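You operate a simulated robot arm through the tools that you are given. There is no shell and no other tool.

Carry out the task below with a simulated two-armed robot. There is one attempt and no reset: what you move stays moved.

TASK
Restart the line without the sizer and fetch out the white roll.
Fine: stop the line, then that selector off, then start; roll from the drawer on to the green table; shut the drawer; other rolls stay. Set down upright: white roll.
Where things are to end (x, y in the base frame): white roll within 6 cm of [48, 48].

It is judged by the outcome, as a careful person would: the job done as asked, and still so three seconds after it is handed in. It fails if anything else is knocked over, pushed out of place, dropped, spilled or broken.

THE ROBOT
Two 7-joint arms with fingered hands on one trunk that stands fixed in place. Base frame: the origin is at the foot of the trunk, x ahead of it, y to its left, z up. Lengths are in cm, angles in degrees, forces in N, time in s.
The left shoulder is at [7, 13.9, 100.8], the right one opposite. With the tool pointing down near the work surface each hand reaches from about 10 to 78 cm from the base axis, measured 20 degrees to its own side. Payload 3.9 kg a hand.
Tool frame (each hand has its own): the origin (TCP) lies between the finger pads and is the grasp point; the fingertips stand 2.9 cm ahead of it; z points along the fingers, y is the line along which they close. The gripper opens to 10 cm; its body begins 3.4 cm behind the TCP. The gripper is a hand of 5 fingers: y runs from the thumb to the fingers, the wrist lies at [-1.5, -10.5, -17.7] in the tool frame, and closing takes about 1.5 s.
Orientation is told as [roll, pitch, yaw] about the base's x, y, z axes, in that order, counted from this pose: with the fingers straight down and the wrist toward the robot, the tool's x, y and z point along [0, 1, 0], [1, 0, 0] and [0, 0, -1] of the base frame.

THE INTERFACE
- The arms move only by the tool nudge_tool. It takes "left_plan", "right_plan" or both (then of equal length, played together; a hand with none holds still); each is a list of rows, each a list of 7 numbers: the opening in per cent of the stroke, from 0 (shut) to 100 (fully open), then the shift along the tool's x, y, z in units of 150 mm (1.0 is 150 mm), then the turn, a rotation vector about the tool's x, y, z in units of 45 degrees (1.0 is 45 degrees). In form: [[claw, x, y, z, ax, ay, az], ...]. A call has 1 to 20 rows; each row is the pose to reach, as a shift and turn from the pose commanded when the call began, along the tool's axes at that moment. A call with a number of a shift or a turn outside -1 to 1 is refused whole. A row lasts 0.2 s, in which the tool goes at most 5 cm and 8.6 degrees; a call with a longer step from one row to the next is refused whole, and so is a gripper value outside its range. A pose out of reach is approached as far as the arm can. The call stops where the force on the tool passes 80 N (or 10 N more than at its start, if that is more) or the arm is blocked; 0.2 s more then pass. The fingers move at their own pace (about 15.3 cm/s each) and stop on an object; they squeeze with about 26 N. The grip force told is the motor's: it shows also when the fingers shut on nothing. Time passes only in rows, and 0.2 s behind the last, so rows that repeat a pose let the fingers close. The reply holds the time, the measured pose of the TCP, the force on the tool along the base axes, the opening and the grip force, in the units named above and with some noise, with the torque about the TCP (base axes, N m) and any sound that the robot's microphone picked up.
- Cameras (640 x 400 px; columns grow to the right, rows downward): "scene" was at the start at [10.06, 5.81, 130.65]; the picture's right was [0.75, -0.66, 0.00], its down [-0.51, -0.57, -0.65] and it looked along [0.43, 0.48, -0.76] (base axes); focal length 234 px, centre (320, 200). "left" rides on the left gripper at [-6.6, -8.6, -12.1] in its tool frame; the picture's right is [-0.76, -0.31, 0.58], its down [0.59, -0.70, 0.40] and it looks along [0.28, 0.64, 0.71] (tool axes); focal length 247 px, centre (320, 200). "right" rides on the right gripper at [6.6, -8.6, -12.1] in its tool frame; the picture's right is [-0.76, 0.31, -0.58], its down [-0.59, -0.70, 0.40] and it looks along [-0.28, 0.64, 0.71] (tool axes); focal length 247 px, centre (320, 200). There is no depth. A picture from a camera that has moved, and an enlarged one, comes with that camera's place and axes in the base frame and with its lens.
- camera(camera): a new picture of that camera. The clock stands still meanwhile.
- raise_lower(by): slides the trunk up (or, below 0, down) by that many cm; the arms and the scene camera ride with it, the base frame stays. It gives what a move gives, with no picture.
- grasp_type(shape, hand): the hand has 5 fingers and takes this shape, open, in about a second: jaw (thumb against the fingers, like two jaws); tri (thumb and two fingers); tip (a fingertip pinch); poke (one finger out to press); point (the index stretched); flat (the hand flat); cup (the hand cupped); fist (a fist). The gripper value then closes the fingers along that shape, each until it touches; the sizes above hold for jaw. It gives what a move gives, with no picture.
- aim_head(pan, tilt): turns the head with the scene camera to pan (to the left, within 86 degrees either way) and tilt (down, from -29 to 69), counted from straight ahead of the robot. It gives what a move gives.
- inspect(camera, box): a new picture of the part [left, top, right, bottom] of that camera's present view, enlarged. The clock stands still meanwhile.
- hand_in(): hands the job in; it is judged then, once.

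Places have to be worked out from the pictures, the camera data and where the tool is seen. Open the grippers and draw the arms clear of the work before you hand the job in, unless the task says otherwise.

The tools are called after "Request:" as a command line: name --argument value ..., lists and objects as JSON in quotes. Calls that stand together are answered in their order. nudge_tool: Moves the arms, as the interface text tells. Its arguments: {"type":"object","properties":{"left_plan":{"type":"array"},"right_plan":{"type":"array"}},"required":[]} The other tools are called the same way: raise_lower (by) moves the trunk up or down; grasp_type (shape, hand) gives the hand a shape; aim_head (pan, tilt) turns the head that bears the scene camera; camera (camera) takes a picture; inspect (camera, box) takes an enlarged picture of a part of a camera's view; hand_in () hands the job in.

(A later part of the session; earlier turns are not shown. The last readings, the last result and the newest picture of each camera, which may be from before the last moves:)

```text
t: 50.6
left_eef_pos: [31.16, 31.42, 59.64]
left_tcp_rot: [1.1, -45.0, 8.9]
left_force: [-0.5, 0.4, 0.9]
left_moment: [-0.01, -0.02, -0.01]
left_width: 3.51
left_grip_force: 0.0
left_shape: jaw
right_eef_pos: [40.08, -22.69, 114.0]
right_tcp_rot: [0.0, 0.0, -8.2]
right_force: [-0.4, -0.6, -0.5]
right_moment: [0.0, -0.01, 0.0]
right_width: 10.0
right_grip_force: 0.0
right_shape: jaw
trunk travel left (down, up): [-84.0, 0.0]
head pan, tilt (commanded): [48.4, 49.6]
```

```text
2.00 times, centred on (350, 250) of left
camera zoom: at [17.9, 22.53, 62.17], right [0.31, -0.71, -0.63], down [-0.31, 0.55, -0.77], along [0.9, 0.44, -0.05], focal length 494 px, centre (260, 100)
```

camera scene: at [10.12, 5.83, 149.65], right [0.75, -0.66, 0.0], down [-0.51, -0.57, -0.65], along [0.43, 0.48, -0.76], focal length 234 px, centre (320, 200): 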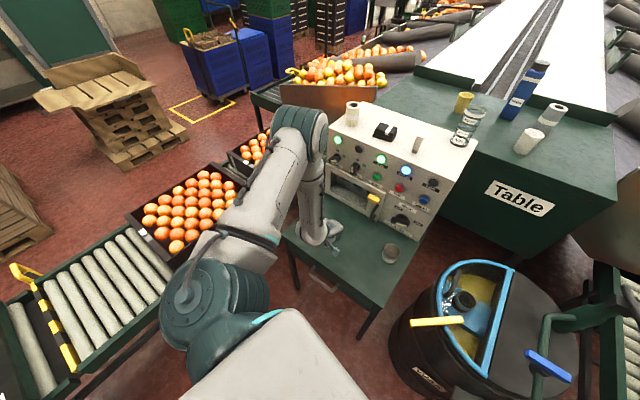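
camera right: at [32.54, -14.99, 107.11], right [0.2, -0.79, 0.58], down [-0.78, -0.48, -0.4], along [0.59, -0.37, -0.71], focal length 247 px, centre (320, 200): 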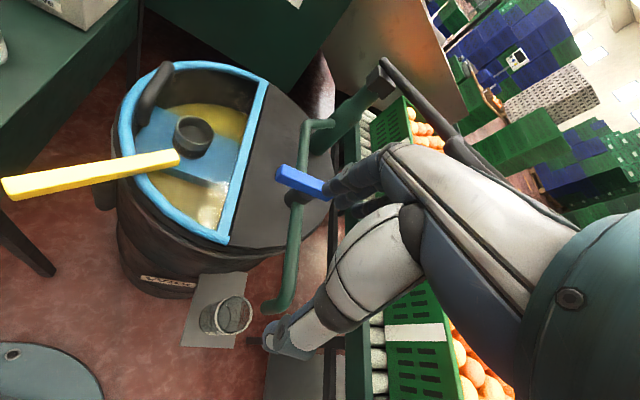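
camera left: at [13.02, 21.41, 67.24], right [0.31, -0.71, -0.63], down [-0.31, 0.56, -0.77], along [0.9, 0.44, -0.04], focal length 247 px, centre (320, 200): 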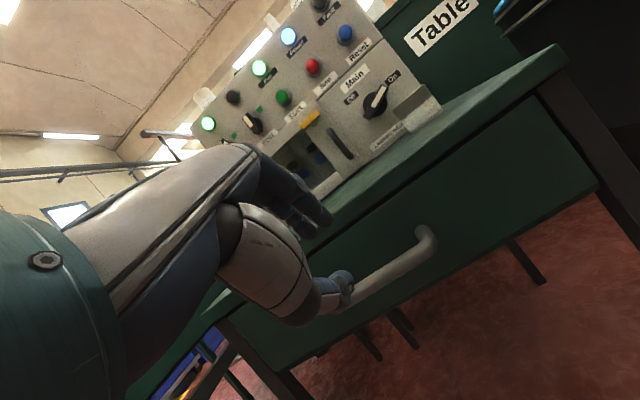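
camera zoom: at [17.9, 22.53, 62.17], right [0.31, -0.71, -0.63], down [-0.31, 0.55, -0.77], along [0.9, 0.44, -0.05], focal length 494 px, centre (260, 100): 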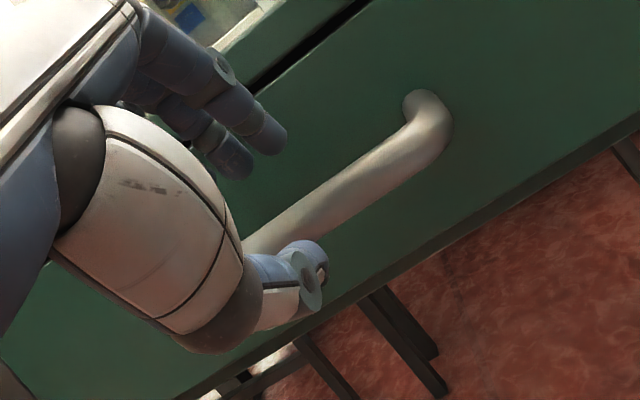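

The bar sits between fingers (above) and thumb (below). Advancing the last 2.7 cm.

Request:
nudge_tool --left_plan '[[35, 0, 0, 0.09, 0, 0, 0], [35, 0, 0, 0.18, 0, 0, 0]]'

Request:
inspect --camera "left" --box '[220, 150, 480, 350]'

```text
t: 51.2
left_eef_pos: [32.82, 31.63, 57.83]
left_tcp_rot: [1.1, -44.9, 8.8]
left_force: [-0.7, -0.2, -0.1]
left_moment: [0.0, 0.01, -0.02]
left_width: 3.54
left_grip_force: 0.0
left_shape: jaw
right_eef_pos: [40.11, -22.75, 113.93]
right_tcp_rot: [0.0, 0.0, -8.2]
right_force: [-1.0, 0.6, 0.2]
right_moment: [-0.02, 0.0, -0.02]
right_width: 10.0
right_grip_force: 0.1
right_shape: jaw
trunk travel left (down, up): [-84.0, 0.0]
head pan, tilt (commanded): [48.4, 49.6]
```

```text
2.00 times, centred on (350, 250) of left
camera zoom: at [19.6, 22.82, 60.21], right [0.31, -0.71, -0.64], down [-0.31, 0.56, -0.77], along [0.9, 0.44, -0.05], focal length 494 px, centre (260, 100)
```

zoom: 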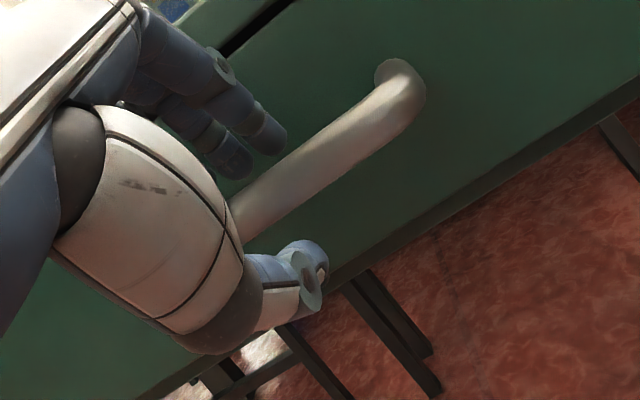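

The bar is centred between them with no contact. Closing the grip on the handle.

Request:
nudge_tool --left_plan '[[25, 0, 0, 0, 0, 0, 0], [15, 0, 0, 0, 0, 0, 0], [5, 0, 0, 0, 0, 0, 0], [0, 0, 0, 0, 0, 0, 0], [0, 0, 0, 0, 0, 0, 0], [0, 0, 0, 0, 0, 0, 0]]'

Request:
inspect --camera "left" --box '[220, 150, 480, 350]'

```text
t: 52.6
left_eef_pos: [32.97, 31.62, 57.68]
left_tcp_rot: [1.2, -45.0, 8.8]
left_force: [1.4, 1.1, -6.0]
left_moment: [0.03, 0.05, -0.05]
left_width: 0.91
left_grip_force: 26.0
left_shape: jaw
right_eef_pos: [40.08, -22.69, 114.03]
right_tcp_rot: [-0.2, 0.1, -8.2]
right_force: [-0.2, -0.7, -0.3]
right_moment: [0.03, 0.0, -0.04]
right_width: 9.98
right_grip_force: 0.0
right_shape: jaw
trunk travel left (down, up): [-84.0, 0.0]
head pan, tilt (commanded): [48.4, 49.6]
```

```text
2.00 times, centred on (350, 250) of left
camera zoom: at [19.62, 22.84, 60.2], right [0.31, -0.71, -0.64], down [-0.31, 0.56, -0.77], along [0.9, 0.44, -0.05], focal length 494 px, centre (260, 100)
```

zoom: 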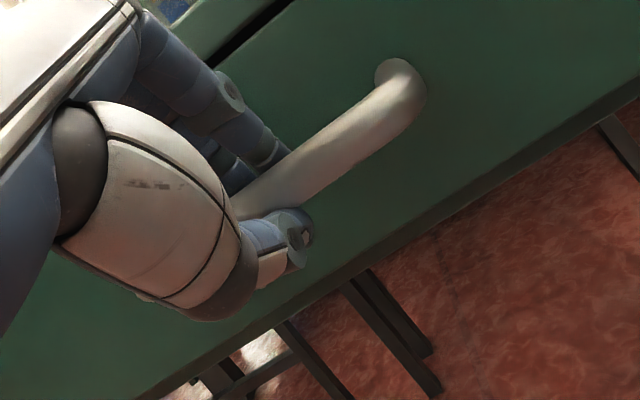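

Gripped (26 N). Pulling the drawer straight out along the table's normal, 5 cm to begin.

Request:
nudge_tool --left_plan '[[0, -0.001, -0.047, -0.047, 0, 0, 0], [0, -0.002, -0.094, -0.094, 0, 0, 0], [0, -0.004, -0.141, -0.142, 0, 0, 0], [0, -0.005, -0.188, -0.189, 0, 0, 0], [0, -0.006, -0.236, -0.236, 0, 0, 0]]'

Request:
inspect --camera "scene" --box '[240, 180, 420, 340]'

```text
t: 53.8
left_eef_pos: [27.98, 30.88, 57.81]
left_tcp_rot: [1.1, -44.8, 8.7]
left_force: [-1.7, -1.0, -13.9]
left_moment: [-0.03, 0.24, 0.01]
left_width: 0.8
left_grip_force: 26.0
left_shape: jaw
right_eef_pos: [40.23, -22.76, 114.0]
right_tcp_rot: [0.0, 0.0, -8.2]
right_force: [-0.8, -0.5, 0.5]
right_moment: [0.02, 0.01, 0.03]
right_width: 9.99
right_grip_force: 0.0
right_shape: jaw
trunk travel left (down, up): [-84.0, 0.0]
head pan, tilt (commanded): [48.4, 49.6]
```

```text
2.50 times, centred on (330, 260) of scene
camera zoom: at [10.15, 5.93, 149.64], right [0.75, -0.66, 0.0], down [-0.51, -0.57, -0.65], along [0.43, 0.48, -0.76], focal length 584 px, centre (295, 50)
```

zoom: 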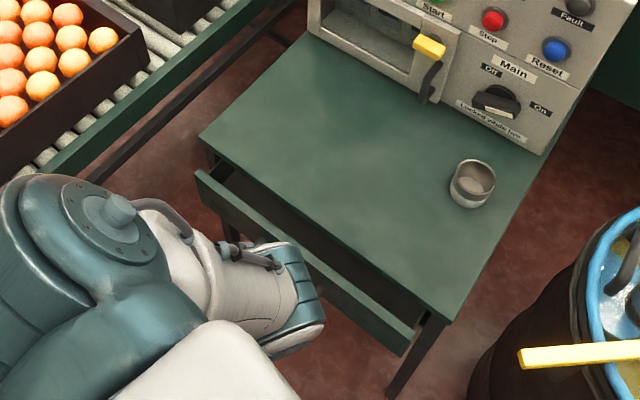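

The drawer slides out smoothly with the hand (5 cm so far). Pulling another 6 cm.

Request:
nudge_tool --left_plan '[[0, -0.001, -0.05, -0.042, 0, 0, 0], [0, -0.002, -0.1, -0.09, 0, 0, 0], [0, -0.004, -0.15, -0.136, 0, 0, 0], [0, -0.005, -0.195, -0.183, 0, 0, 0], [0, -0.006, -0.243, -0.23, 0, 0, 0], [0, -0.007, -0.29, -0.276, 0, 0, 0]]'

Request:
inspect --camera "scene" --box '[240, 180, 420, 340]'

```text
t: 55.2
left_eef_pos: [21.97, 29.79, 57.74]
left_tcp_rot: [1.2, -45.0, 8.8]
left_force: [0.3, -4.9, -2.6]
left_moment: [0.0, 0.06, -0.12]
left_width: 0.84
left_grip_force: 26.1
left_shape: jaw
right_eef_pos: [40.09, -22.82, 113.95]
right_tcp_rot: [0.0, 0.0, -8.1]
right_force: [0.1, -0.7, 1.1]
right_moment: [0.01, 0.05, -0.01]
right_width: 9.99
right_grip_force: 0.1
right_shape: jaw
trunk travel left (down, up): [-84.0, 0.0]
head pan, tilt (commanded): [48.4, 49.6]
```

```text
2.50 times, centred on (330, 260) of scene
camera zoom: at [10.04, 5.73, 149.66], right [0.75, -0.66, 0.0], down [-0.51, -0.57, -0.65], along [0.43, 0.48, -0.76], focal length 584 px, centre (295, 50)
```

zoom: 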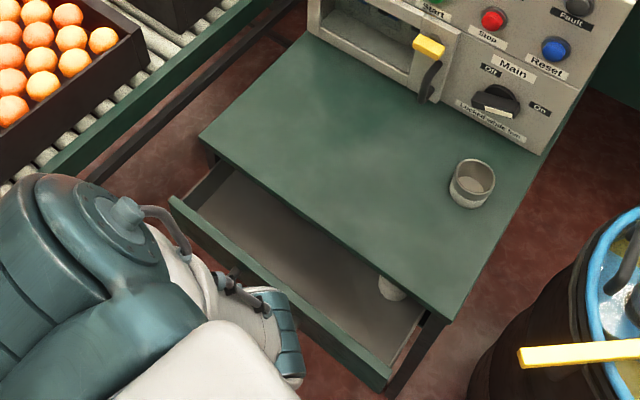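

A pale roll is appearing at the right end of the drawer. Pulling on another 5 cm.

Request:
nudge_tool --left_plan '[[0, -0.001, -0.048, -0.046, 0, 0, 0], [0, -0.002, -0.095, -0.092, 0, 0, 0], [0, -0.004, -0.142, -0.139, 0, 0, 0], [0, -0.005, -0.19, -0.186, 0, 0, 0], [0, -0.006, -0.237, -0.233, 0, 0, 0]]'

Request:
inspect --camera "scene" --box '[240, 180, 420, 340]'

```text
t: 56.4
left_eef_pos: [17.03, 28.71, 57.63]
left_tcp_rot: [1.2, -45.0, 8.7]
left_force: [-2.7, 0.2, 2.2]
left_moment: [0.13, 0.01, -0.05]
left_width: 0.86
left_grip_force: 26.2
left_shape: jaw
right_eef_pos: [40.03, -22.77, 114.1]
right_tcp_rot: [0.1, 0.0, -8.2]
right_force: [-0.9, -0.3, -0.7]
right_moment: [0.01, 0.02, -0.01]
right_width: 10.01
right_grip_force: 0.0
right_shape: jaw
trunk travel left (down, up): [-84.0, 0.0]
head pan, tilt (commanded): [48.4, 49.6]
```

```text
2.50 times, centred on (330, 260) of scene
camera zoom: at [9.98, 5.8, 149.66], right [0.75, -0.66, 0.0], down [-0.51, -0.57, -0.65], along [0.43, 0.48, -0.76], focal length 584 px, centre (295, 50)
```

zoom: 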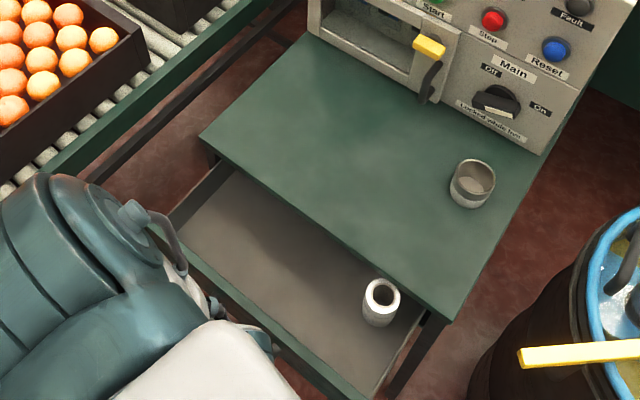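

A hollow white roll now stands upright in view at the drawer's right end. I'll zoom to check its colour and look for others.

Request:
inspect --camera "scene" --box '[290, 230, 390, 330]'

Request:
camera --camera "left"

Request:
camera --camera "scene"

```text
4.00 times, centred on (340, 280) of scene
camera zoom: at [9.98, 5.8, 149.66], right [0.75, -0.66, 0.0], down [-0.51, -0.57, -0.65], along [0.43, 0.48, -0.76], focal length 934 px, centre (240, -120)
```

zoom: 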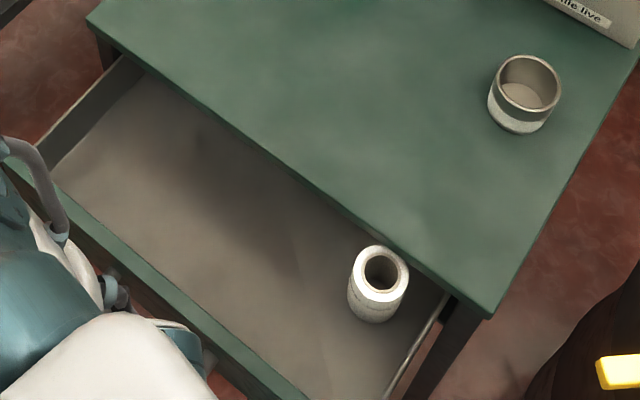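

```text
taken
camera left: at [3.82, 19.87, 60.15], right [0.31, -0.71, -0.64], down [-0.31, 0.56, -0.77], along [0.9, 0.44, -0.05], focal length 247 px, centre (320, 200)
```

left: 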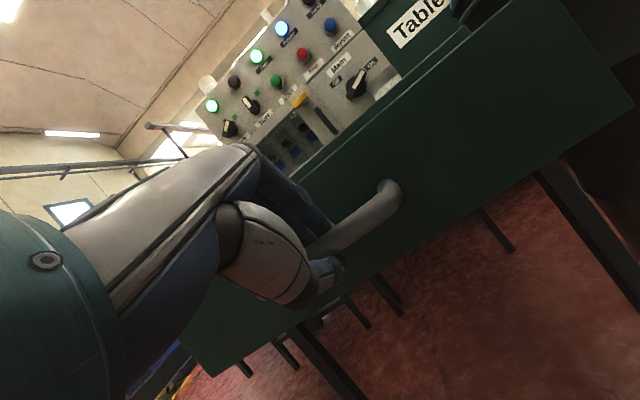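

```text
taken
camera scene: at [9.98, 5.8, 149.66], right [0.75, -0.66, 0.0], down [-0.51, -0.57, -0.65], along [0.43, 0.48, -0.76], focal length 234 px, centre (320, 200)
```

scene: 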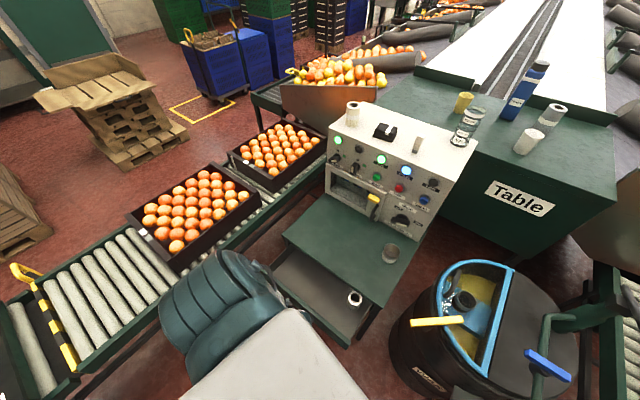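

The only thing in the drawer so far is this white roll, at about (38, 17.5) with its top near z ≈ 61.5, still partly under the table edge (n 42.7). I'll pull out a little more so a hand fits around it.

Request:
nudge_tool --left_plan '[[0, -0.001, -0.047, -0.047, 0, 0, 0], [0, -0.002, -0.094, -0.094, 0, 0, 0], [0, -0.003, -0.118, -0.118, 0, 0, 0]]'

Request:
inspect --camera "scene" --box '[240, 180, 420, 340]'

```text
t: 57.2
left_eef_pos: [14.79, 28.33, 57.64]
left_tcp_rot: [1.2, -44.9, 8.7]
left_force: [0.1, 4.5, -2.7]
left_moment: [0.14, 0.05, 0.02]
left_width: 0.88
left_grip_force: 25.8
left_shape: jaw
right_eef_pos: [40.17, -22.7, 113.94]
right_tcp_rot: [-0.1, 0.1, -8.2]
right_force: [0.3, -0.2, -0.2]
right_moment: [-0.03, -0.05, 0.01]
right_width: 9.99
right_grip_force: 0.1
right_shape: jaw
trunk travel left (down, up): [-84.0, 0.0]
head pan, tilt (commanded): [48.4, 49.6]
```

```text
2.50 times, centred on (330, 260) of scene
camera zoom: at [10.14, 5.91, 149.64], right [0.75, -0.66, 0.0], down [-0.51, -0.57, -0.65], along [0.43, 0.48, -0.76], focal length 584 px, centre (295, 50)
```

zoom: 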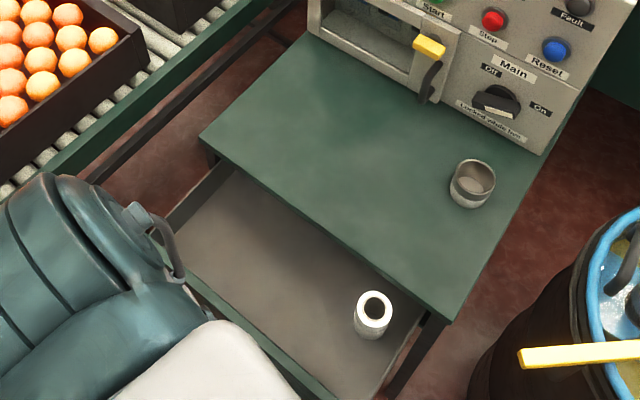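

Still smooth. Another 2.5 cm.

Request:
nudge_tool --left_plan '[[0, -0.001, -0.047, -0.047, 0, 0, 0], [0, -0.002, -0.094, -0.094, 0, 0, 0], [0, -0.003, -0.118, -0.118, 0, 0, 0]]'

Request:
inspect --camera "scene" --box '[280, 200, 400, 340]'

```text
t: 58.0
left_eef_pos: [12.5, 27.85, 57.59]
left_tcp_rot: [1.1, -45.0, 8.9]
left_force: [0.5, 2.2, 5.1]
left_moment: [0.19, -0.03, -0.03]
left_width: 0.86
left_grip_force: 26.0
left_shape: jaw
right_eef_pos: [39.98, -22.82, 113.96]
right_tcp_rot: [-0.1, 0.0, -8.3]
right_force: [0.5, 0.0, 0.9]
right_moment: [0.01, 0.03, -0.01]
right_width: 9.98
right_grip_force: 0.0
right_shape: jaw
trunk travel left (down, up): [-84.0, 0.0]
head pan, tilt (commanded): [48.4, 49.6]
```

```text
2.86 times, centred on (340, 270) of scene
camera zoom: at [10.07, 5.78, 149.66], right [0.75, -0.66, 0.0], down [-0.51, -0.57, -0.65], along [0.43, 0.48, -0.76], focal length 667 px, centre (263, 0)
```

zoom: 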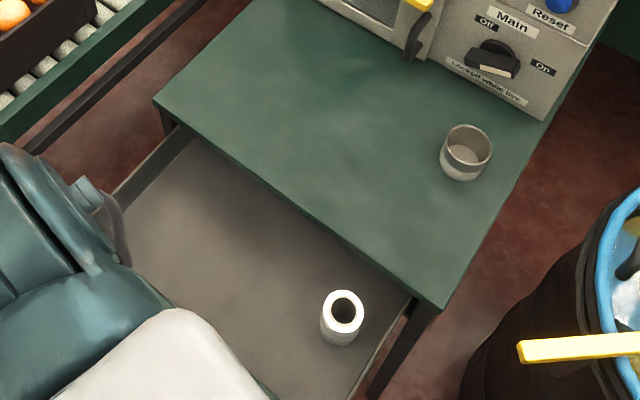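

The roll is fully in the open now at about (34, 16.8), n ≈ 36, diameter about 5.5 cm and height about 9 cm, with 6+ cm to the table edge. I'll release the handle and back the hand off along its own axis.

Request:
nudge_tool --left_plan '[[20, 0, 0, 0, 0, 0, 0], [35, 0, 0, 0, 0, 0, 0], [40, 0, 0, 0, 0, 0, 0], [40, 0, 0, -0.1, 0, 0, 0], [40, 0, 0, -0.2, 0, 0, 0], [40, 0, 0, -0.3, 0, 0, 0]]'

Request:
inspect --camera "left" --box '[220, 100, 540, 360]'

```text
t: 59.6
left_eef_pos: [10.05, 30.49, 61.31]
left_tcp_rot: [5.6, -46.2, 6.1]
left_force: [0.0, 0.1, 0.1]
left_moment: [0.03, 0.02, 0.01]
left_width: 3.97
left_grip_force: 0.0
left_shape: jaw
right_eef_pos: [40.13, -22.72, 113.99]
right_tcp_rot: [0.1, 0.0, -8.2]
right_force: [0.0, -1.2, -0.8]
right_moment: [-0.02, 0.0, 0.01]
right_width: 9.99
right_grip_force: 0.1
right_shape: jaw
trunk travel left (down, up): [-84.0, 0.0]
head pan, tilt (commanded): [48.4, 49.6]
stopped in row 6 (left hand): the arm was blocked; the commanded pose is now the measured one
```

```text
1.54 times, centred on (380, 230) of left
camera zoom: at [-3.2, 21.45, 63.07], right [0.33, -0.67, -0.67], down [-0.31, 0.59, -0.74], along [0.89, 0.45, -0.01], focal length 380 px, centre (228, 154)
```

zoom: 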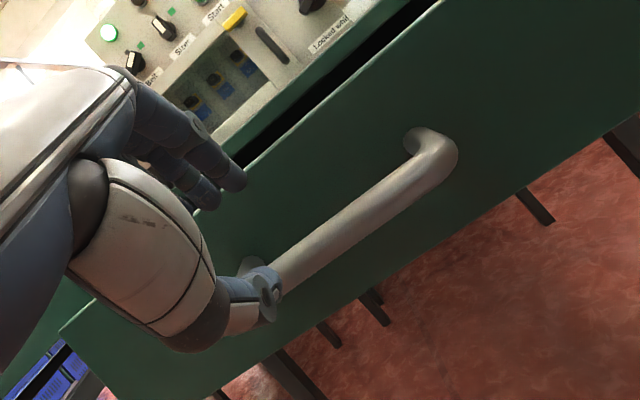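

The arm's back met its own trunk and stopped, but the fingertips are already about 2 cm clear of the handle bar. I'll go straight up, then forward over the drawer.

Request:
nudge_tool --left_plan '[[40, 0.012, 0.12, -0.115, 0, 0, 0], [40, 0.023, 0.24, -0.23, 0, 0, 0], [40, 0.035, 0.36, -0.346, 0, 0, 0], [40, 0.046, 0.48, -0.461, 0, 0, 0], [40, 0.04, 0.57, -0.37, 0, 0, 0], [40, 0.03, 0.7, -0.23, 0, 0, 0], [40, 0.02, 0.84, -0.09, 0, 0, 0]]'

Request:
camera --camera "scene"

Request:
camera --camera "left"

```text
t: 60.3
left_eef_pos: [8.62, 38.54, 69.58]
left_tcp_rot: [18.2, -45.6, -1.4]
left_force: [0.0, -1.0, -0.2]
left_moment: [-0.01, 0.03, 0.02]
left_width: 3.96
left_grip_force: 0.1
left_shape: jaw
left hand out of reach, approached as far as the arm can: row 3
right_eef_pos: [40.17, -22.76, 113.97]
right_tcp_rot: [0.1, -0.1, -8.2]
right_force: [0.3, -0.4, -1.1]
right_moment: [0.0, -0.01, 0.0]
right_width: 9.99
right_grip_force: 0.0
right_shape: jaw
trunk travel left (down, up): [-84.0, 0.0]
head pan, tilt (commanded): [48.4, 49.6]
stopped in row 3 (left hand): the arm was blocked; the commanded pose is now the measured one
```

```text
taken
camera scene: at [10.09, 5.79, 149.65], right [0.75, -0.66, 0.0], down [-0.51, -0.57, -0.65], along [0.43, 0.48, -0.76], focal length 234 px, centre (320, 200)
```

scene: 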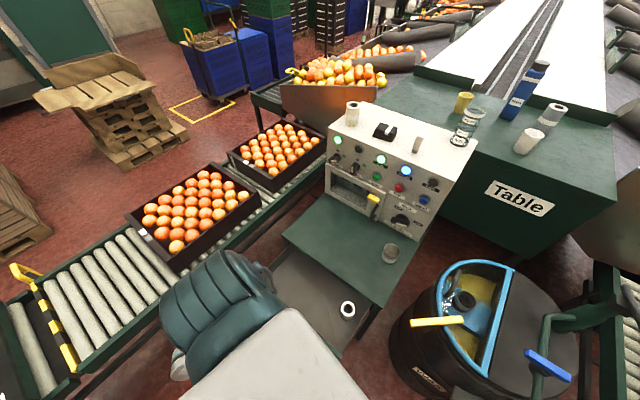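

```text
taken
camera left: at [-4.22, 28.91, 70.03], right [0.33, -0.55, -0.77], down [-0.34, 0.69, -0.64], along [0.88, 0.47, 0.05], focal length 247 px, centre (320, 200)
```

left: 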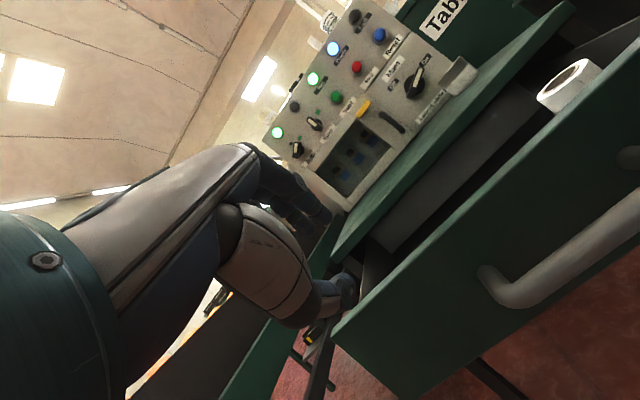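

The arm again brushed its trunk and swung the hand left to (8.6, 38.5, 69.6), clear of the drawer and above its front (z ≈ 62). I'll now move it forward over the open drawer, away from the trunk.

Request:
nudge_tool --left_plan '[[40, -0.02, 0.17, 0.06, 0, 0, 0], [40, -0.08, 0.34, 0.15, 0, 0, 0], [40, -0.14, 0.51, 0.24, 0, 0, 0], [40, -0.2, 0.68, 0.33, 0, 0, 0], [40, -0.26, 0.846, 0.418, 0, 0, 0]]'

Request:
camera --camera "scene"

```text
t: 61.7
left_eef_pos: [21.63, 41.03, 74.77]
left_tcp_rot: [24.7, -45.6, -3.1]
left_force: [0.9, 1.1, 1.0]
left_moment: [-0.02, 0.02, 0.01]
left_width: 4.0
left_grip_force: 0.1
left_shape: jaw
right_eef_pos: [40.06, -22.65, 114.05]
right_tcp_rot: [-0.1, -0.1, -8.2]
right_force: [-0.8, 0.3, 0.5]
right_moment: [0.02, 0.0, -0.02]
right_width: 10.01
right_grip_force: 0.1
right_shape: jaw
trunk travel left (down, up): [-84.0, 0.0]
head pan, tilt (commanded): [48.4, 49.6]
stopped in row 5 (left hand): the arm was blocked; the commanded pose is now the measured one
```

```text
taken
camera scene: at [10.04, 5.85, 149.65], right [0.75, -0.66, 0.0], down [-0.51, -0.57, -0.65], along [0.43, 0.48, -0.76], focal length 234 px, centre (320, 200)
```

scene: 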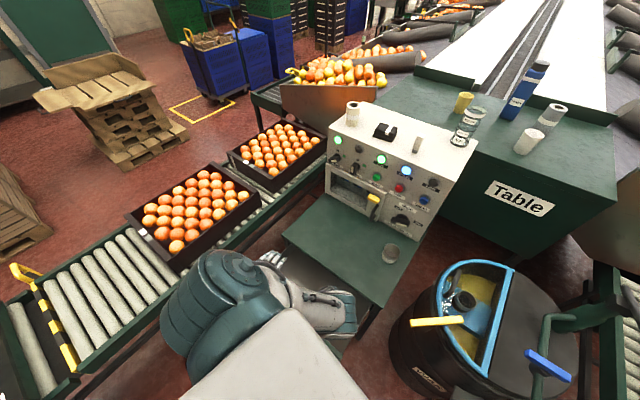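

The wrist-behind pose folds the arm awkwardly around the trunk. I'll unfold it: turn the hand back to fingers-down and carry it forward and left, over the table's left side at z ≈ 80.

Request:
nudge_tool --left_plan '[[40, 0.03, 0.126, 0.065, 0.142, -0.054, -0.007], [40, 0.06, 0.251, 0.13, 0.285, -0.109, -0.015], [40, 0.09, 0.377, 0.195, 0.427, -0.163, -0.022], [40, 0.12, 0.502, 0.259, 0.57, -0.218, -0.029], [40, 0.149, 0.628, 0.324, 0.712, -0.272, -0.036], [40, 0.179, 0.753, 0.389, 0.855, -0.327, -0.044], [40, 0.209, 0.879, 0.454, 0.997, -0.381, -0.051]]'

Request:
camera --camera "scene"

```text
t: 63.3
left_eef_pos: [34.75, 45.82, 80.72]
left_tcp_rot: [0.9, -2.0, 9.8]
left_force: [1.2, 0.1, -0.3]
left_moment: [0.0, -0.03, -0.01]
left_width: 3.98
left_grip_force: 0.1
left_shape: jaw
right_eef_pos: [40.2, -22.74, 114.1]
right_tcp_rot: [0.0, 0.0, -8.2]
right_force: [1.5, 0.8, -0.4]
right_moment: [-0.01, 0.0, 0.01]
right_width: 9.97
right_grip_force: 0.2
right_shape: jaw
trunk travel left (down, up): [-84.0, 0.0]
head pan, tilt (commanded): [48.4, 49.6]
```

```text
taken
camera scene: at [10.11, 5.83, 149.64], right [0.75, -0.66, 0.0], down [-0.51, -0.57, -0.65], along [0.43, 0.48, -0.76], focal length 234 px, centre (320, 200)
```

scene: 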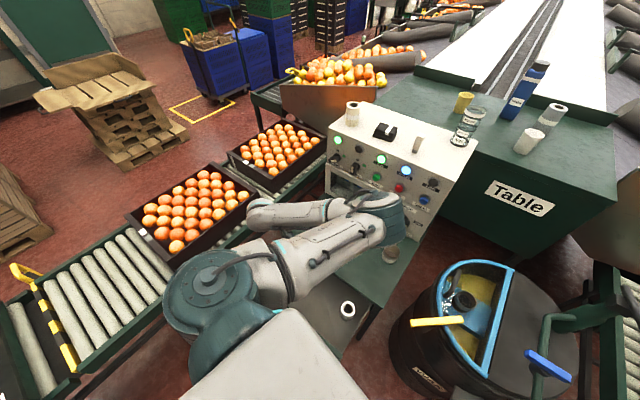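

The arm is free, but its elbow is now folded inward over the table. I'll raise the hand forward and up to let the elbow come back up before going for the roll.

Request:
nudge_tool --left_plan '[[40, -0.0, 0.1, -0.2, 0, 0, 0], [40, -0.05, 0.25, -0.4, 0, 0, 0], [40, -0.15, 0.45, -0.6, 0, 0, 0], [40, -0.25, 0.65, -0.75, 0, 0, 0], [40, -0.4, 0.82, -0.9, 0, 0, 0], [40, -0.45, 0.98, -1.0, 0, 0, 0]]'

Request:
camera --camera "scene"

```text
t: 64.7
left_eef_pos: [50.0, 41.32, 96.03]
left_tcp_rot: [0.9, -2.1, 9.8]
left_force: [0.4, 0.2, -0.1]
left_moment: [0.0, 0.01, 0.04]
left_width: 3.99
left_grip_force: 0.1
left_shape: jaw
right_eef_pos: [40.15, -22.71, 114.04]
right_tcp_rot: [0.0, 0.0, -8.2]
right_force: [1.1, 0.5, 0.3]
right_moment: [-0.01, -0.01, -0.02]
right_width: 9.95
right_grip_force: 0.0
right_shape: jaw
trunk travel left (down, up): [-84.0, 0.0]
head pan, tilt (commanded): [48.4, 49.6]
```

```text
taken
camera scene: at [10.08, 5.85, 149.65], right [0.75, -0.66, 0.0], down [-0.51, -0.57, -0.65], along [0.43, 0.48, -0.76], focal length 234 px, centre (320, 200)
```

scene: 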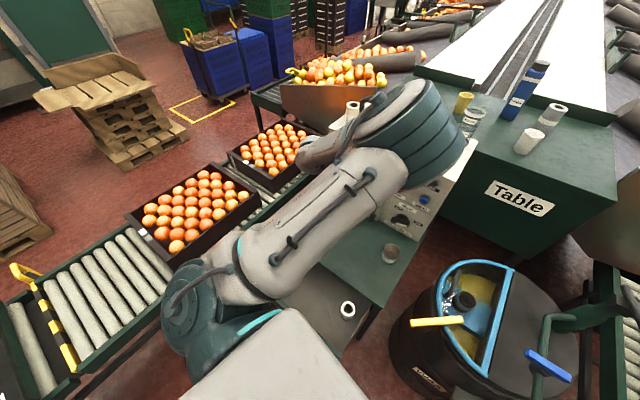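

The elbow is up and inward over the table. In this arm posture a yaw of about +95 is natural, with fingers left of the roll, thumb right, and hand thickness kept off the table edge. I'll turn and move toward the roll at height.

Request:
nudge_tool --left_plan '[[60, -0.108, -0.109, 0.044, 0, 0, -0.165], [70, -0.217, -0.218, 0.089, 0, 0, -0.33], [75, -0.325, -0.327, 0.133, 0, 0, -0.5], [75, -0.434, -0.435, 0.178, 0, 0, -0.665], [75, -0.542, -0.544, 0.222, 0, 0, -0.83], [75, -0.651, -0.653, 0.267, 0, 0, -1.0]]'

Request:
camera --camera "scene"

```text
t: 66.1
left_eef_pos: [37.17, 31.25, 86.51]
left_tcp_rot: [5.8, 4.0, 54.7]
left_force: [0.4, 0.0, 0.1]
left_moment: [0.01, -0.01, -0.02]
left_width: 7.51
left_grip_force: 0.0
left_shape: jaw
right_eef_pos: [40.02, -22.74, 114.01]
right_tcp_rot: [0.1, 0.1, -8.2]
right_force: [1.2, -0.4, -0.7]
right_moment: [0.0, 0.0, -0.02]
right_width: 10.0
right_grip_force: 0.0
right_shape: jaw
trunk travel left (down, up): [-84.0, 0.0]
head pan, tilt (commanded): [48.4, 49.6]
stopped in row 6 (left hand): the arm was blocked; the commanded pose is now the measured one
```

```text
taken
camera scene: at [10.03, 5.79, 149.66], right [0.75, -0.66, 0.0], down [-0.51, -0.57, -0.65], along [0.43, 0.48, -0.76], focal length 234 px, centre (320, 200)
```

scene: 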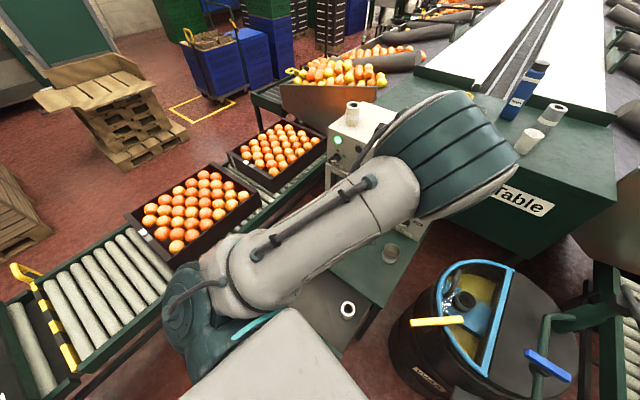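

Turning that way jams the wrist against its own upper arm. I'll undo it and turn the other way (negative yaw), which should swing the elbow out to the left.

Request:
nudge_tool --left_plan '[[75, -0.04, 0.137, -0.1, 0.009, -0.024, 0.165], [75, -0.08, 0.273, -0.2, 0.018, -0.049, 0.33], [75, -0.118, 0.41, -0.3, 0.027, -0.073, 0.5], [75, -0.157, 0.547, -0.4, 0.036, -0.098, 0.665], [75, -0.197, 0.683, -0.5, 0.045, -0.122, 0.83], [75, -0.236, 0.82, -0.6, 0.054, -0.147, 1.0]]'

Request:
nudge_tool --left_plan '[[75, 0.0, -0.05, -0.05, 0, 0, 0.165], [75, 0.0, -0.1, -0.1, 0, 0, 0.33], [75, 0.0, -0.15, -0.15, 0, 0, 0.5], [75, 0.0, -0.2, -0.2, 0, 0, 0.665], [75, 0.0, -0.25, -0.25, 0, 0, 0.83], [75, 0.0, -0.3, -0.3, 0, 0, 1.0]]'

Request:
camera --camera "scene"

```text
t: 67.5
left_eef_pos: [48.38, 39.35, 94.37]
left_tcp_rot: [-5.5, 6.6, 9.0]
left_force: [0.2, -0.4, -0.5]
left_moment: [-0.04, 0.01, 0.03]
left_width: 7.48
left_grip_force: 0.1
left_shape: jaw
right_eef_pos: [40.0, -22.57, 114.0]
right_tcp_rot: [-0.1, 0.0, -8.2]
right_force: [0.2, 0.0, 0.3]
right_moment: [-0.02, 0.02, -0.01]
right_width: 9.99
right_grip_force: 0.1
right_shape: jaw
trunk travel left (down, up): [-84.0, 0.0]
head pan, tilt (commanded): [48.4, 49.6]
```

```text
t: 68.9
left_eef_pos: [44.28, 39.1, 99.37]
left_tcp_rot: [-8.4, 0.8, -35.5]
left_force: [0.3, -0.6, 0.0]
left_moment: [0.03, 0.02, -0.03]
left_width: 7.47
left_grip_force: 0.1
left_shape: jaw
right_eef_pos: [40.13, -22.9, 113.97]
right_tcp_rot: [-0.1, 0.1, -8.2]
right_force: [-0.4, -0.1, -0.1]
right_moment: [0.03, -0.02, -0.01]
right_width: 10.01
right_grip_force: 0.1
right_shape: jaw
trunk travel left (down, up): [-84.0, 0.0]
head pan, tilt (commanded): [48.4, 49.6]
```

```text
taken
camera scene: at [10.08, 5.78, 149.65], right [0.75, -0.66, 0.0], down [-0.51, -0.57, -0.65], along [0.43, 0.48, -0.76], focal length 234 px, centre (320, 200)
```

scene: 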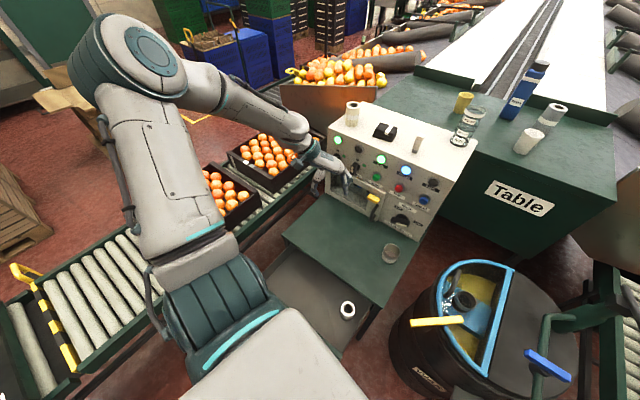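

The elbow is now out to the left and the whole table and drawer are in view. I'll measure the roll with both cameras.

Request:
inspect --camera "scene" --box '[260, 210, 400, 350]'

Request:
camera --camera "left"

```text
2.86 times, centred on (330, 280) of scene
camera zoom: at [10.08, 5.78, 149.65], right [0.75, -0.66, 0.0], down [-0.51, -0.57, -0.65], along [0.43, 0.48, -0.76], focal length 667 px, centre (291, -29)
```

zoom: 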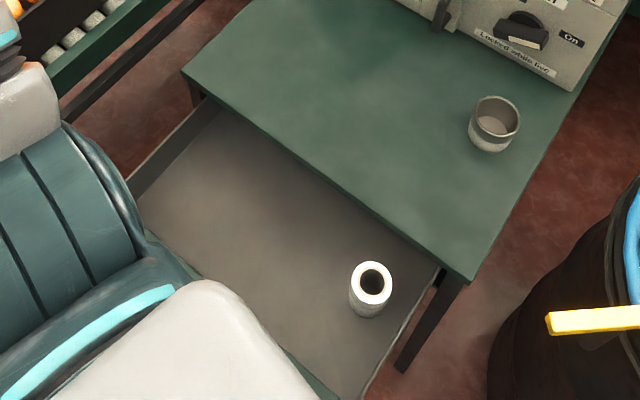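

```text
taken
camera left: at [34.84, 40.25, 112.5], right [-0.74, -0.49, -0.46], down [-0.27, 0.84, -0.47], along [0.62, -0.22, -0.76], focal length 247 px, centre (320, 200)
```

left: 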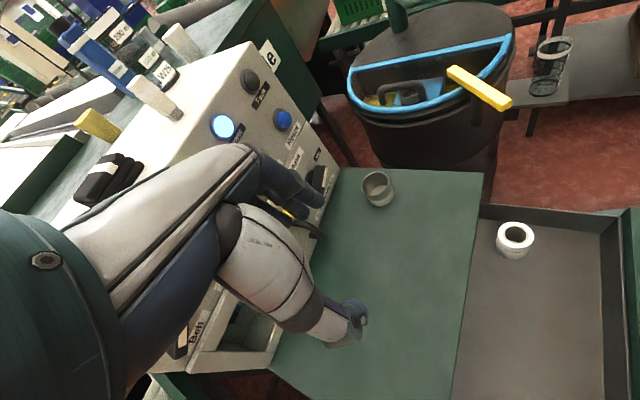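

Both cameras agree: roll top centre at about (34.8, 17.2, 58), base near z ≈ 48.5, diameter about 5.6, with the drawer's right wall about 6 cm from its centre. I'll bring the hand over at height with yaw -80 so the jaw closes along the drawer's width.

Request:
nudge_tool --left_plan '[[75, -0.14, 0.029, 0.148, 0.012, 0.03, 0.165], [75, -0.28, 0.058, 0.296, 0.024, 0.059, 0.33], [75, -0.42, 0.087, 0.444, 0.036, 0.089, 0.494], [75, -0.56, 0.115, 0.591, 0.048, 0.118, 0.658], [75, -0.7, 0.144, 0.739, 0.06, 0.148, 0.823], [75, -0.84, 0.173, 0.887, 0.072, 0.177, 0.987]]'

Request:
camera --camera "scene"

Request:
camera --camera "left"

```text
t: 70.3
left_eef_pos: [37.91, 25.76, 87.77]
left_tcp_rot: [-0.5, 0.5, -80.0]
left_force: [0.2, -0.1, -0.1]
left_moment: [0.01, -0.01, 0.04]
left_width: 7.46
left_grip_force: 0.1
left_shape: jaw
right_eef_pos: [40.15, -22.7, 113.97]
right_tcp_rot: [0.1, 0.2, -8.2]
right_force: [1.1, 0.2, 0.1]
right_moment: [-0.02, 0.02, 0.0]
right_width: 9.96
right_grip_force: 0.0
right_shape: jaw
trunk travel left (down, up): [-84.0, 0.0]
head pan, tilt (commanded): [48.4, 49.6]
```

```text
taken
camera scene: at [10.14, 5.79, 149.65], right [0.75, -0.66, 0.0], down [-0.51, -0.57, -0.65], along [0.43, 0.48, -0.76], focal length 234 px, centre (320, 200)
```

scene: 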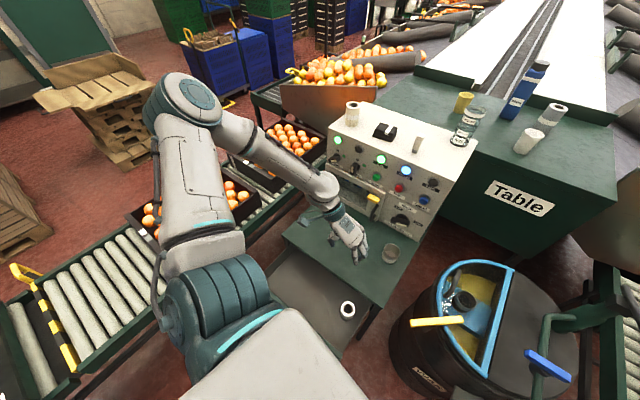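

```text
taken
camera left: at [30.19, 33.13, 100.06], right [-0.8, 0.18, -0.57], down [0.45, 0.8, -0.4], along [0.38, -0.58, -0.72], focal length 247 px, centre (320, 200)
```

left: 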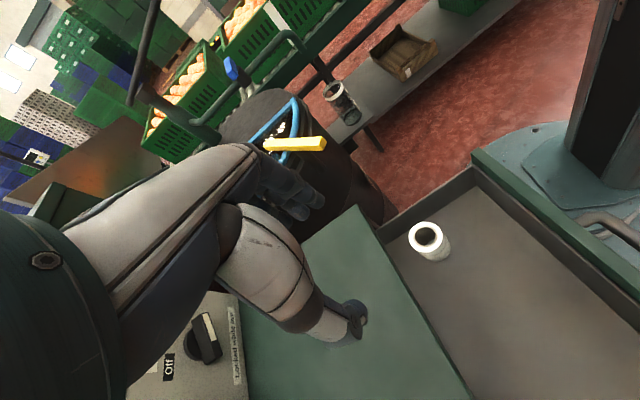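

The hand is over the table edge with yaw -80, elbow clear. The roll re-measures at (34.6, 17.3). I'll move directly above it at z ≈ 74.

Request:
nudge_tool --left_plan '[[75, -0.063, 0.104, 0.184, 0, 0, 0], [75, -0.126, 0.208, 0.368, 0, 0, 0], [75, -0.189, 0.312, 0.552, 0, 0, 0], [75, -0.252, 0.416, 0.736, 0, 0, 0], [75, -0.315, 0.52, 0.92, 0, 0, 0]]'

Request:
camera --camera "left"

Request:
inspect --camera "scene" --box '[260, 190, 420, 350]'

```text
t: 71.5
left_eef_pos: [34.6, 17.64, 74.13]
left_tcp_rot: [-0.6, 0.5, -80.1]
left_force: [0.3, -0.1, -0.3]
left_moment: [0.02, -0.01, -0.05]
left_width: 7.5
left_grip_force: 0.1
left_shape: jaw
right_eef_pos: [40.04, -22.73, 113.95]
right_tcp_rot: [0.0, 0.0, -8.2]
right_force: [0.8, 0.2, 0.3]
right_moment: [-0.02, 0.0, 0.02]
right_width: 9.99
right_grip_force: 0.0
right_shape: jaw
trunk travel left (down, up): [-84.0, 0.0]
head pan, tilt (commanded): [48.4, 49.6]
```

```text
taken
camera left: at [26.74, 24.99, 86.32], right [-0.81, 0.18, -0.57], down [0.45, 0.8, -0.4], along [0.38, -0.58, -0.72], focal length 247 px, centre (320, 200)
```

left: 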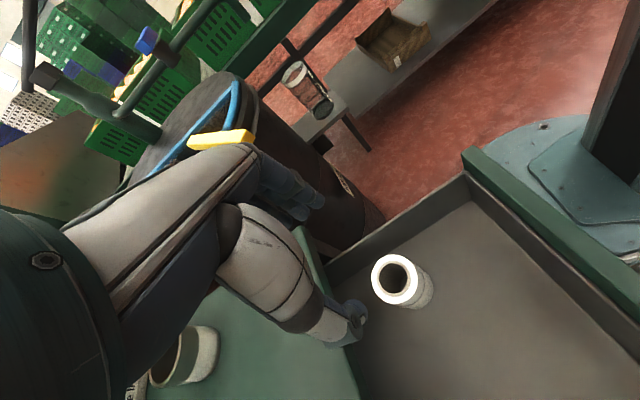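

```text
2.50 times, centred on (340, 270) of scene
camera zoom: at [10.11, 5.8, 149.65], right [0.75, -0.66, 0.0], down [-0.51, -0.57, -0.65], along [0.43, 0.48, -0.76], focal length 584 px, centre (270, 25)
```

zoom: 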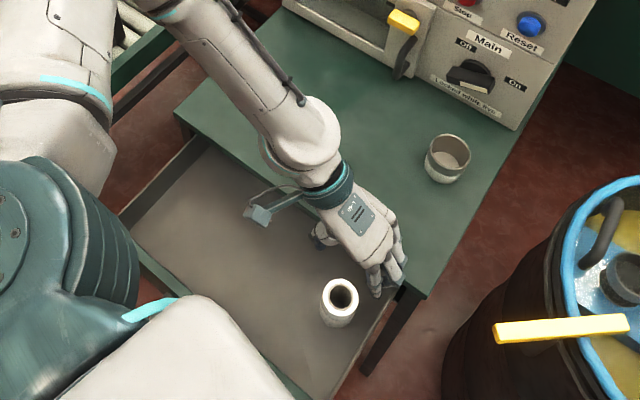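

The projection says the roll axis is at about (34.5, 17.2). I'll trim half a centimetre, set the opening to 7 cm, and descend to z ≈ 63 to check the straddle.

Request:
nudge_tool --left_plan '[[70, -0.006, 0.014, 0.15, 0, 0, 0], [70, -0.012, 0.028, 0.35, 0, 0, 0], [70, -0.012, 0.028, 0.55, 0, 0, 0], [70, -0.012, 0.028, 0.733, 0, 0, 0]]'

Request:
camera --camera "left"

Request:
inspect --camera "scene" --box '[280, 210, 400, 330]'

```text
t: 72.5
left_eef_pos: [34.28, 16.83, 62.91]
left_tcp_rot: [-0.5, 0.5, -80.0]
left_force: [-0.3, -0.2, 0.6]
left_moment: [-0.01, 0.03, -0.03]
left_width: 7.02
left_grip_force: 0.1
left_shape: jaw
right_eef_pos: [40.16, -22.67, 113.98]
right_tcp_rot: [0.0, -0.1, -8.2]
right_force: [0.0, -0.5, 0.1]
right_moment: [0.01, 0.03, -0.01]
right_width: 10.01
right_grip_force: 0.0
right_shape: jaw
trunk travel left (down, up): [-84.0, 0.0]
head pan, tilt (commanded): [48.4, 49.6]
```

```text
taken
camera left: at [26.53, 24.21, 75.22], right [-0.81, 0.17, -0.57], down [0.45, 0.8, -0.4], along [0.38, -0.58, -0.72], focal length 247 px, centre (320, 200)
```

left: 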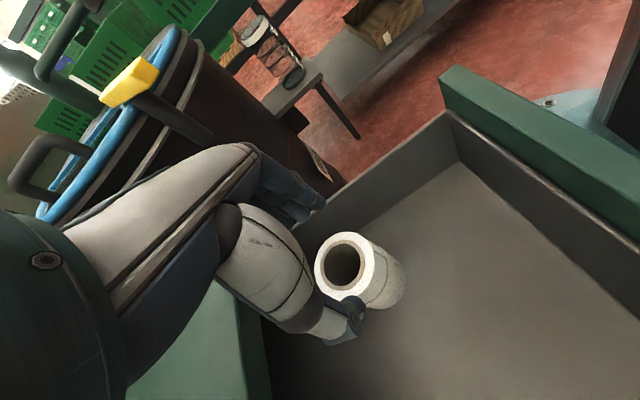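

```text
3.33 times, centred on (340, 270) of scene
camera zoom: at [10.11, 5.83, 149.65], right [0.75, -0.66, 0.0], down [-0.51, -0.57, -0.65], along [0.43, 0.48, -0.76], focal length 778 px, centre (253, -33)
```

zoom: 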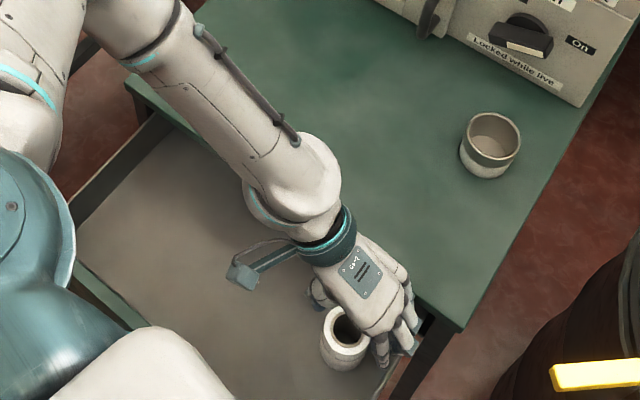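

The roll axis measures (34.7, 17.3), so I'll shift about 0.4 cm and lower another 3.5 cm so the tips just pass the roll's top, then check for contact.

Request:
nudge_tool --left_plan '[[72, 0.024, -0.02, 0.0, 0, 0, 0], [72, 0.024, -0.02, 0.12, 0, 0, 0], [72, 0.024, -0.02, 0.233, 0, 0, 0]]'

Request:
camera --camera "left"

Request:
inspect --camera "scene" --box '[280, 210, 400, 330]'

```text
t: 73.3
left_eef_pos: [34.6, 17.33, 59.5]
left_tcp_rot: [-0.5, 0.6, -80.0]
left_force: [-0.6, 4.9, 4.0]
left_moment: [-0.08, -0.08, 0.05]
left_width: 6.94
left_grip_force: 0.1
left_shape: jaw
right_eef_pos: [39.93, -22.66, 113.99]
right_tcp_rot: [-0.1, 0.0, -8.3]
right_force: [-0.8, 0.5, 0.3]
right_moment: [0.04, 0.01, 0.03]
right_width: 9.98
right_grip_force: 0.1
right_shape: jaw
trunk travel left (down, up): [-84.0, 0.0]
head pan, tilt (commanded): [48.4, 49.6]
```

```text
taken
camera left: at [26.84, 24.57, 71.89], right [-0.81, 0.17, -0.57], down [0.45, 0.8, -0.4], along [0.38, -0.58, -0.72], focal length 247 px, centre (320, 200)
```

left: 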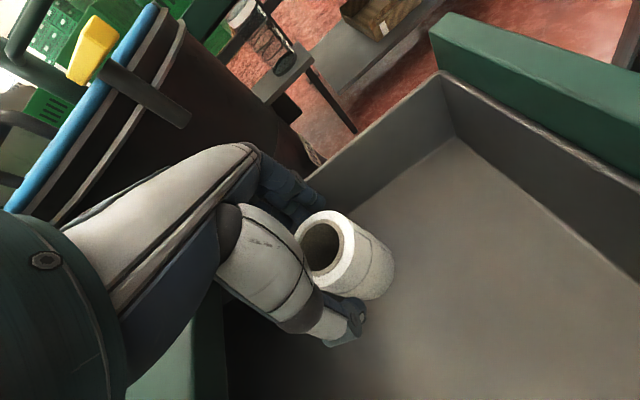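

```text
3.33 times, centred on (340, 270) of scene
camera zoom: at [9.98, 5.9, 149.66], right [0.75, -0.66, 0.0], down [-0.51, -0.57, -0.65], along [0.43, 0.48, -0.76], focal length 778 px, centre (253, -33)
```

zoom: 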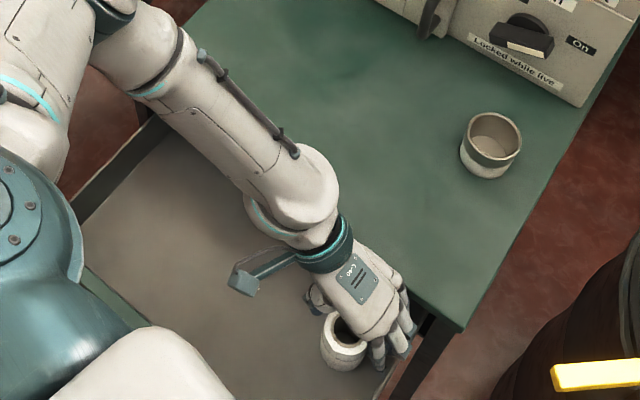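

A light contact (5 N toward +y, 4 N up, about 5.5 cm right of the TCP) says a fingertip is on the drawer's right wall top at z ≈ 56.6. I'll lift 1 cm, shift 0.4 cm left to centre the fingers in the gap, and go down in small steps.

Request:
nudge_tool --left_plan '[[72, 0, 0, -0.067, 0, 0, 0], [72, 0.004, -0.026, -0.067, 0, 0, 0], [72, 0.004, -0.026, 0.0, 0, 0, 0], [72, 0.004, -0.026, 0.04, 0, 0, 0], [72, 0.004, -0.026, 0.08, 0, 0, 0]]'

Request:
camera --camera "left"

```text
t: 74.5
left_eef_pos: [34.49, 17.9, 58.4]
left_tcp_rot: [-0.6, 0.6, -79.9]
left_force: [-1.1, 3.1, 2.4]
left_moment: [-0.22, -0.08, 0.01]
left_width: 7.11
left_grip_force: 0.1
left_shape: jaw
right_eef_pos: [40.07, -22.64, 114.13]
right_tcp_rot: [-0.1, 0.0, -8.2]
right_force: [0.1, 0.4, -0.3]
right_moment: [0.01, 0.0, -0.01]
right_width: 10.02
right_grip_force: 0.0
right_shape: jaw
trunk travel left (down, up): [-84.0, 0.0]
head pan, tilt (commanded): [48.4, 49.6]
```

```text
taken
camera left: at [26.75, 25.18, 70.65], right [-0.81, 0.17, -0.57], down [0.45, 0.8, -0.4], along [0.38, -0.58, -0.72], focal length 247 px, centre (320, 200)
```

left: 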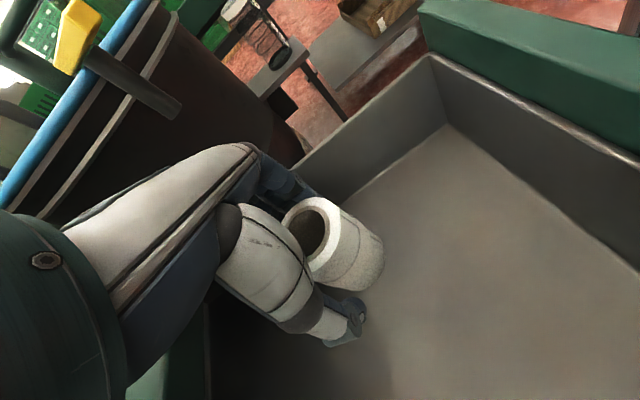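

Only about 3–4 N of rubbing now and the roll is still standing straight. Going down another 1.2 cm gently.

Request:
nudge_tool --left_plan '[[72, 0, 0, 0.03, 0, 0, 0], [72, 0, 0, 0.06, 0, 0, 0], [72, 0, 0, 0.08, 0, 0, 0]]'

Request:
inspect --camera "left" --box '[220, 140, 440, 360]'

Request:
inspect --camera "scene" --box '[300, 230, 400, 330]'

```text
t: 75.3
left_eef_pos: [34.48, 18.07, 56.97]
left_tcp_rot: [-0.8, 0.5, -79.9]
left_force: [-2.4, 14.1, 2.9]
left_moment: [-0.4, -0.15, 0.13]
left_width: 6.86
left_grip_force: 0.1
left_shape: jaw
right_eef_pos: [40.05, -22.69, 113.99]
right_tcp_rot: [-0.2, 0.0, -8.2]
right_force: [-0.1, -0.1, 0.4]
right_moment: [-0.02, 0.03, 0.03]
right_width: 9.98
right_grip_force: 0.0
right_shape: jaw
trunk travel left (down, up): [-84.0, 0.0]
head pan, tilt (commanded): [48.4, 49.6]
```

```text
1.82 times, centred on (330, 250) of left
camera zoom: at [26.71, 25.37, 69.27], right [-0.81, 0.17, -0.56], down [0.45, 0.8, -0.4], along [0.38, -0.58, -0.72], focal length 449 px, centre (302, 109)
```

zoom: 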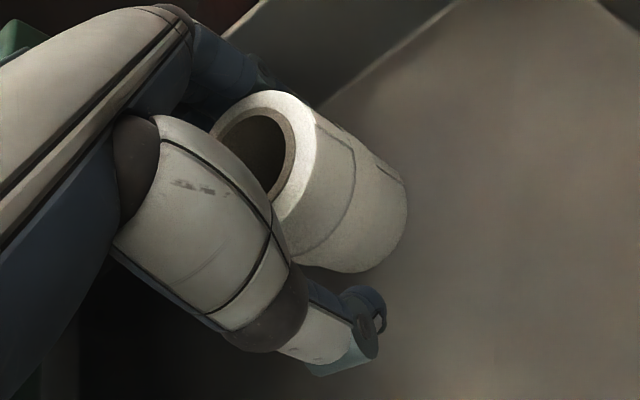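

```text
4.00 times, centred on (350, 280) of scene
camera zoom: at [10.12, 5.96, 149.63], right [0.75, -0.66, 0.0], down [-0.51, -0.57, -0.65], along [0.43, 0.48, -0.76], focal length 934 px, centre (200, -120)
```

zoom: 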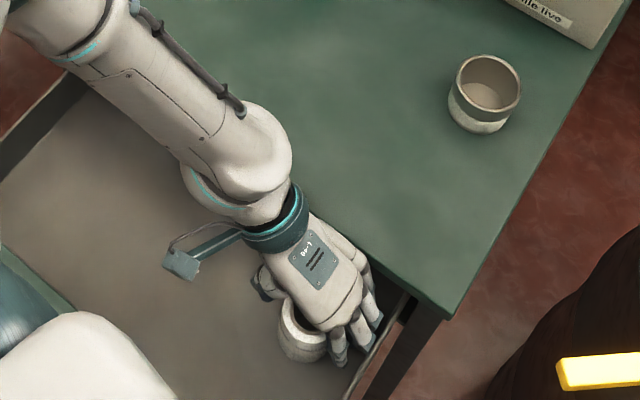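

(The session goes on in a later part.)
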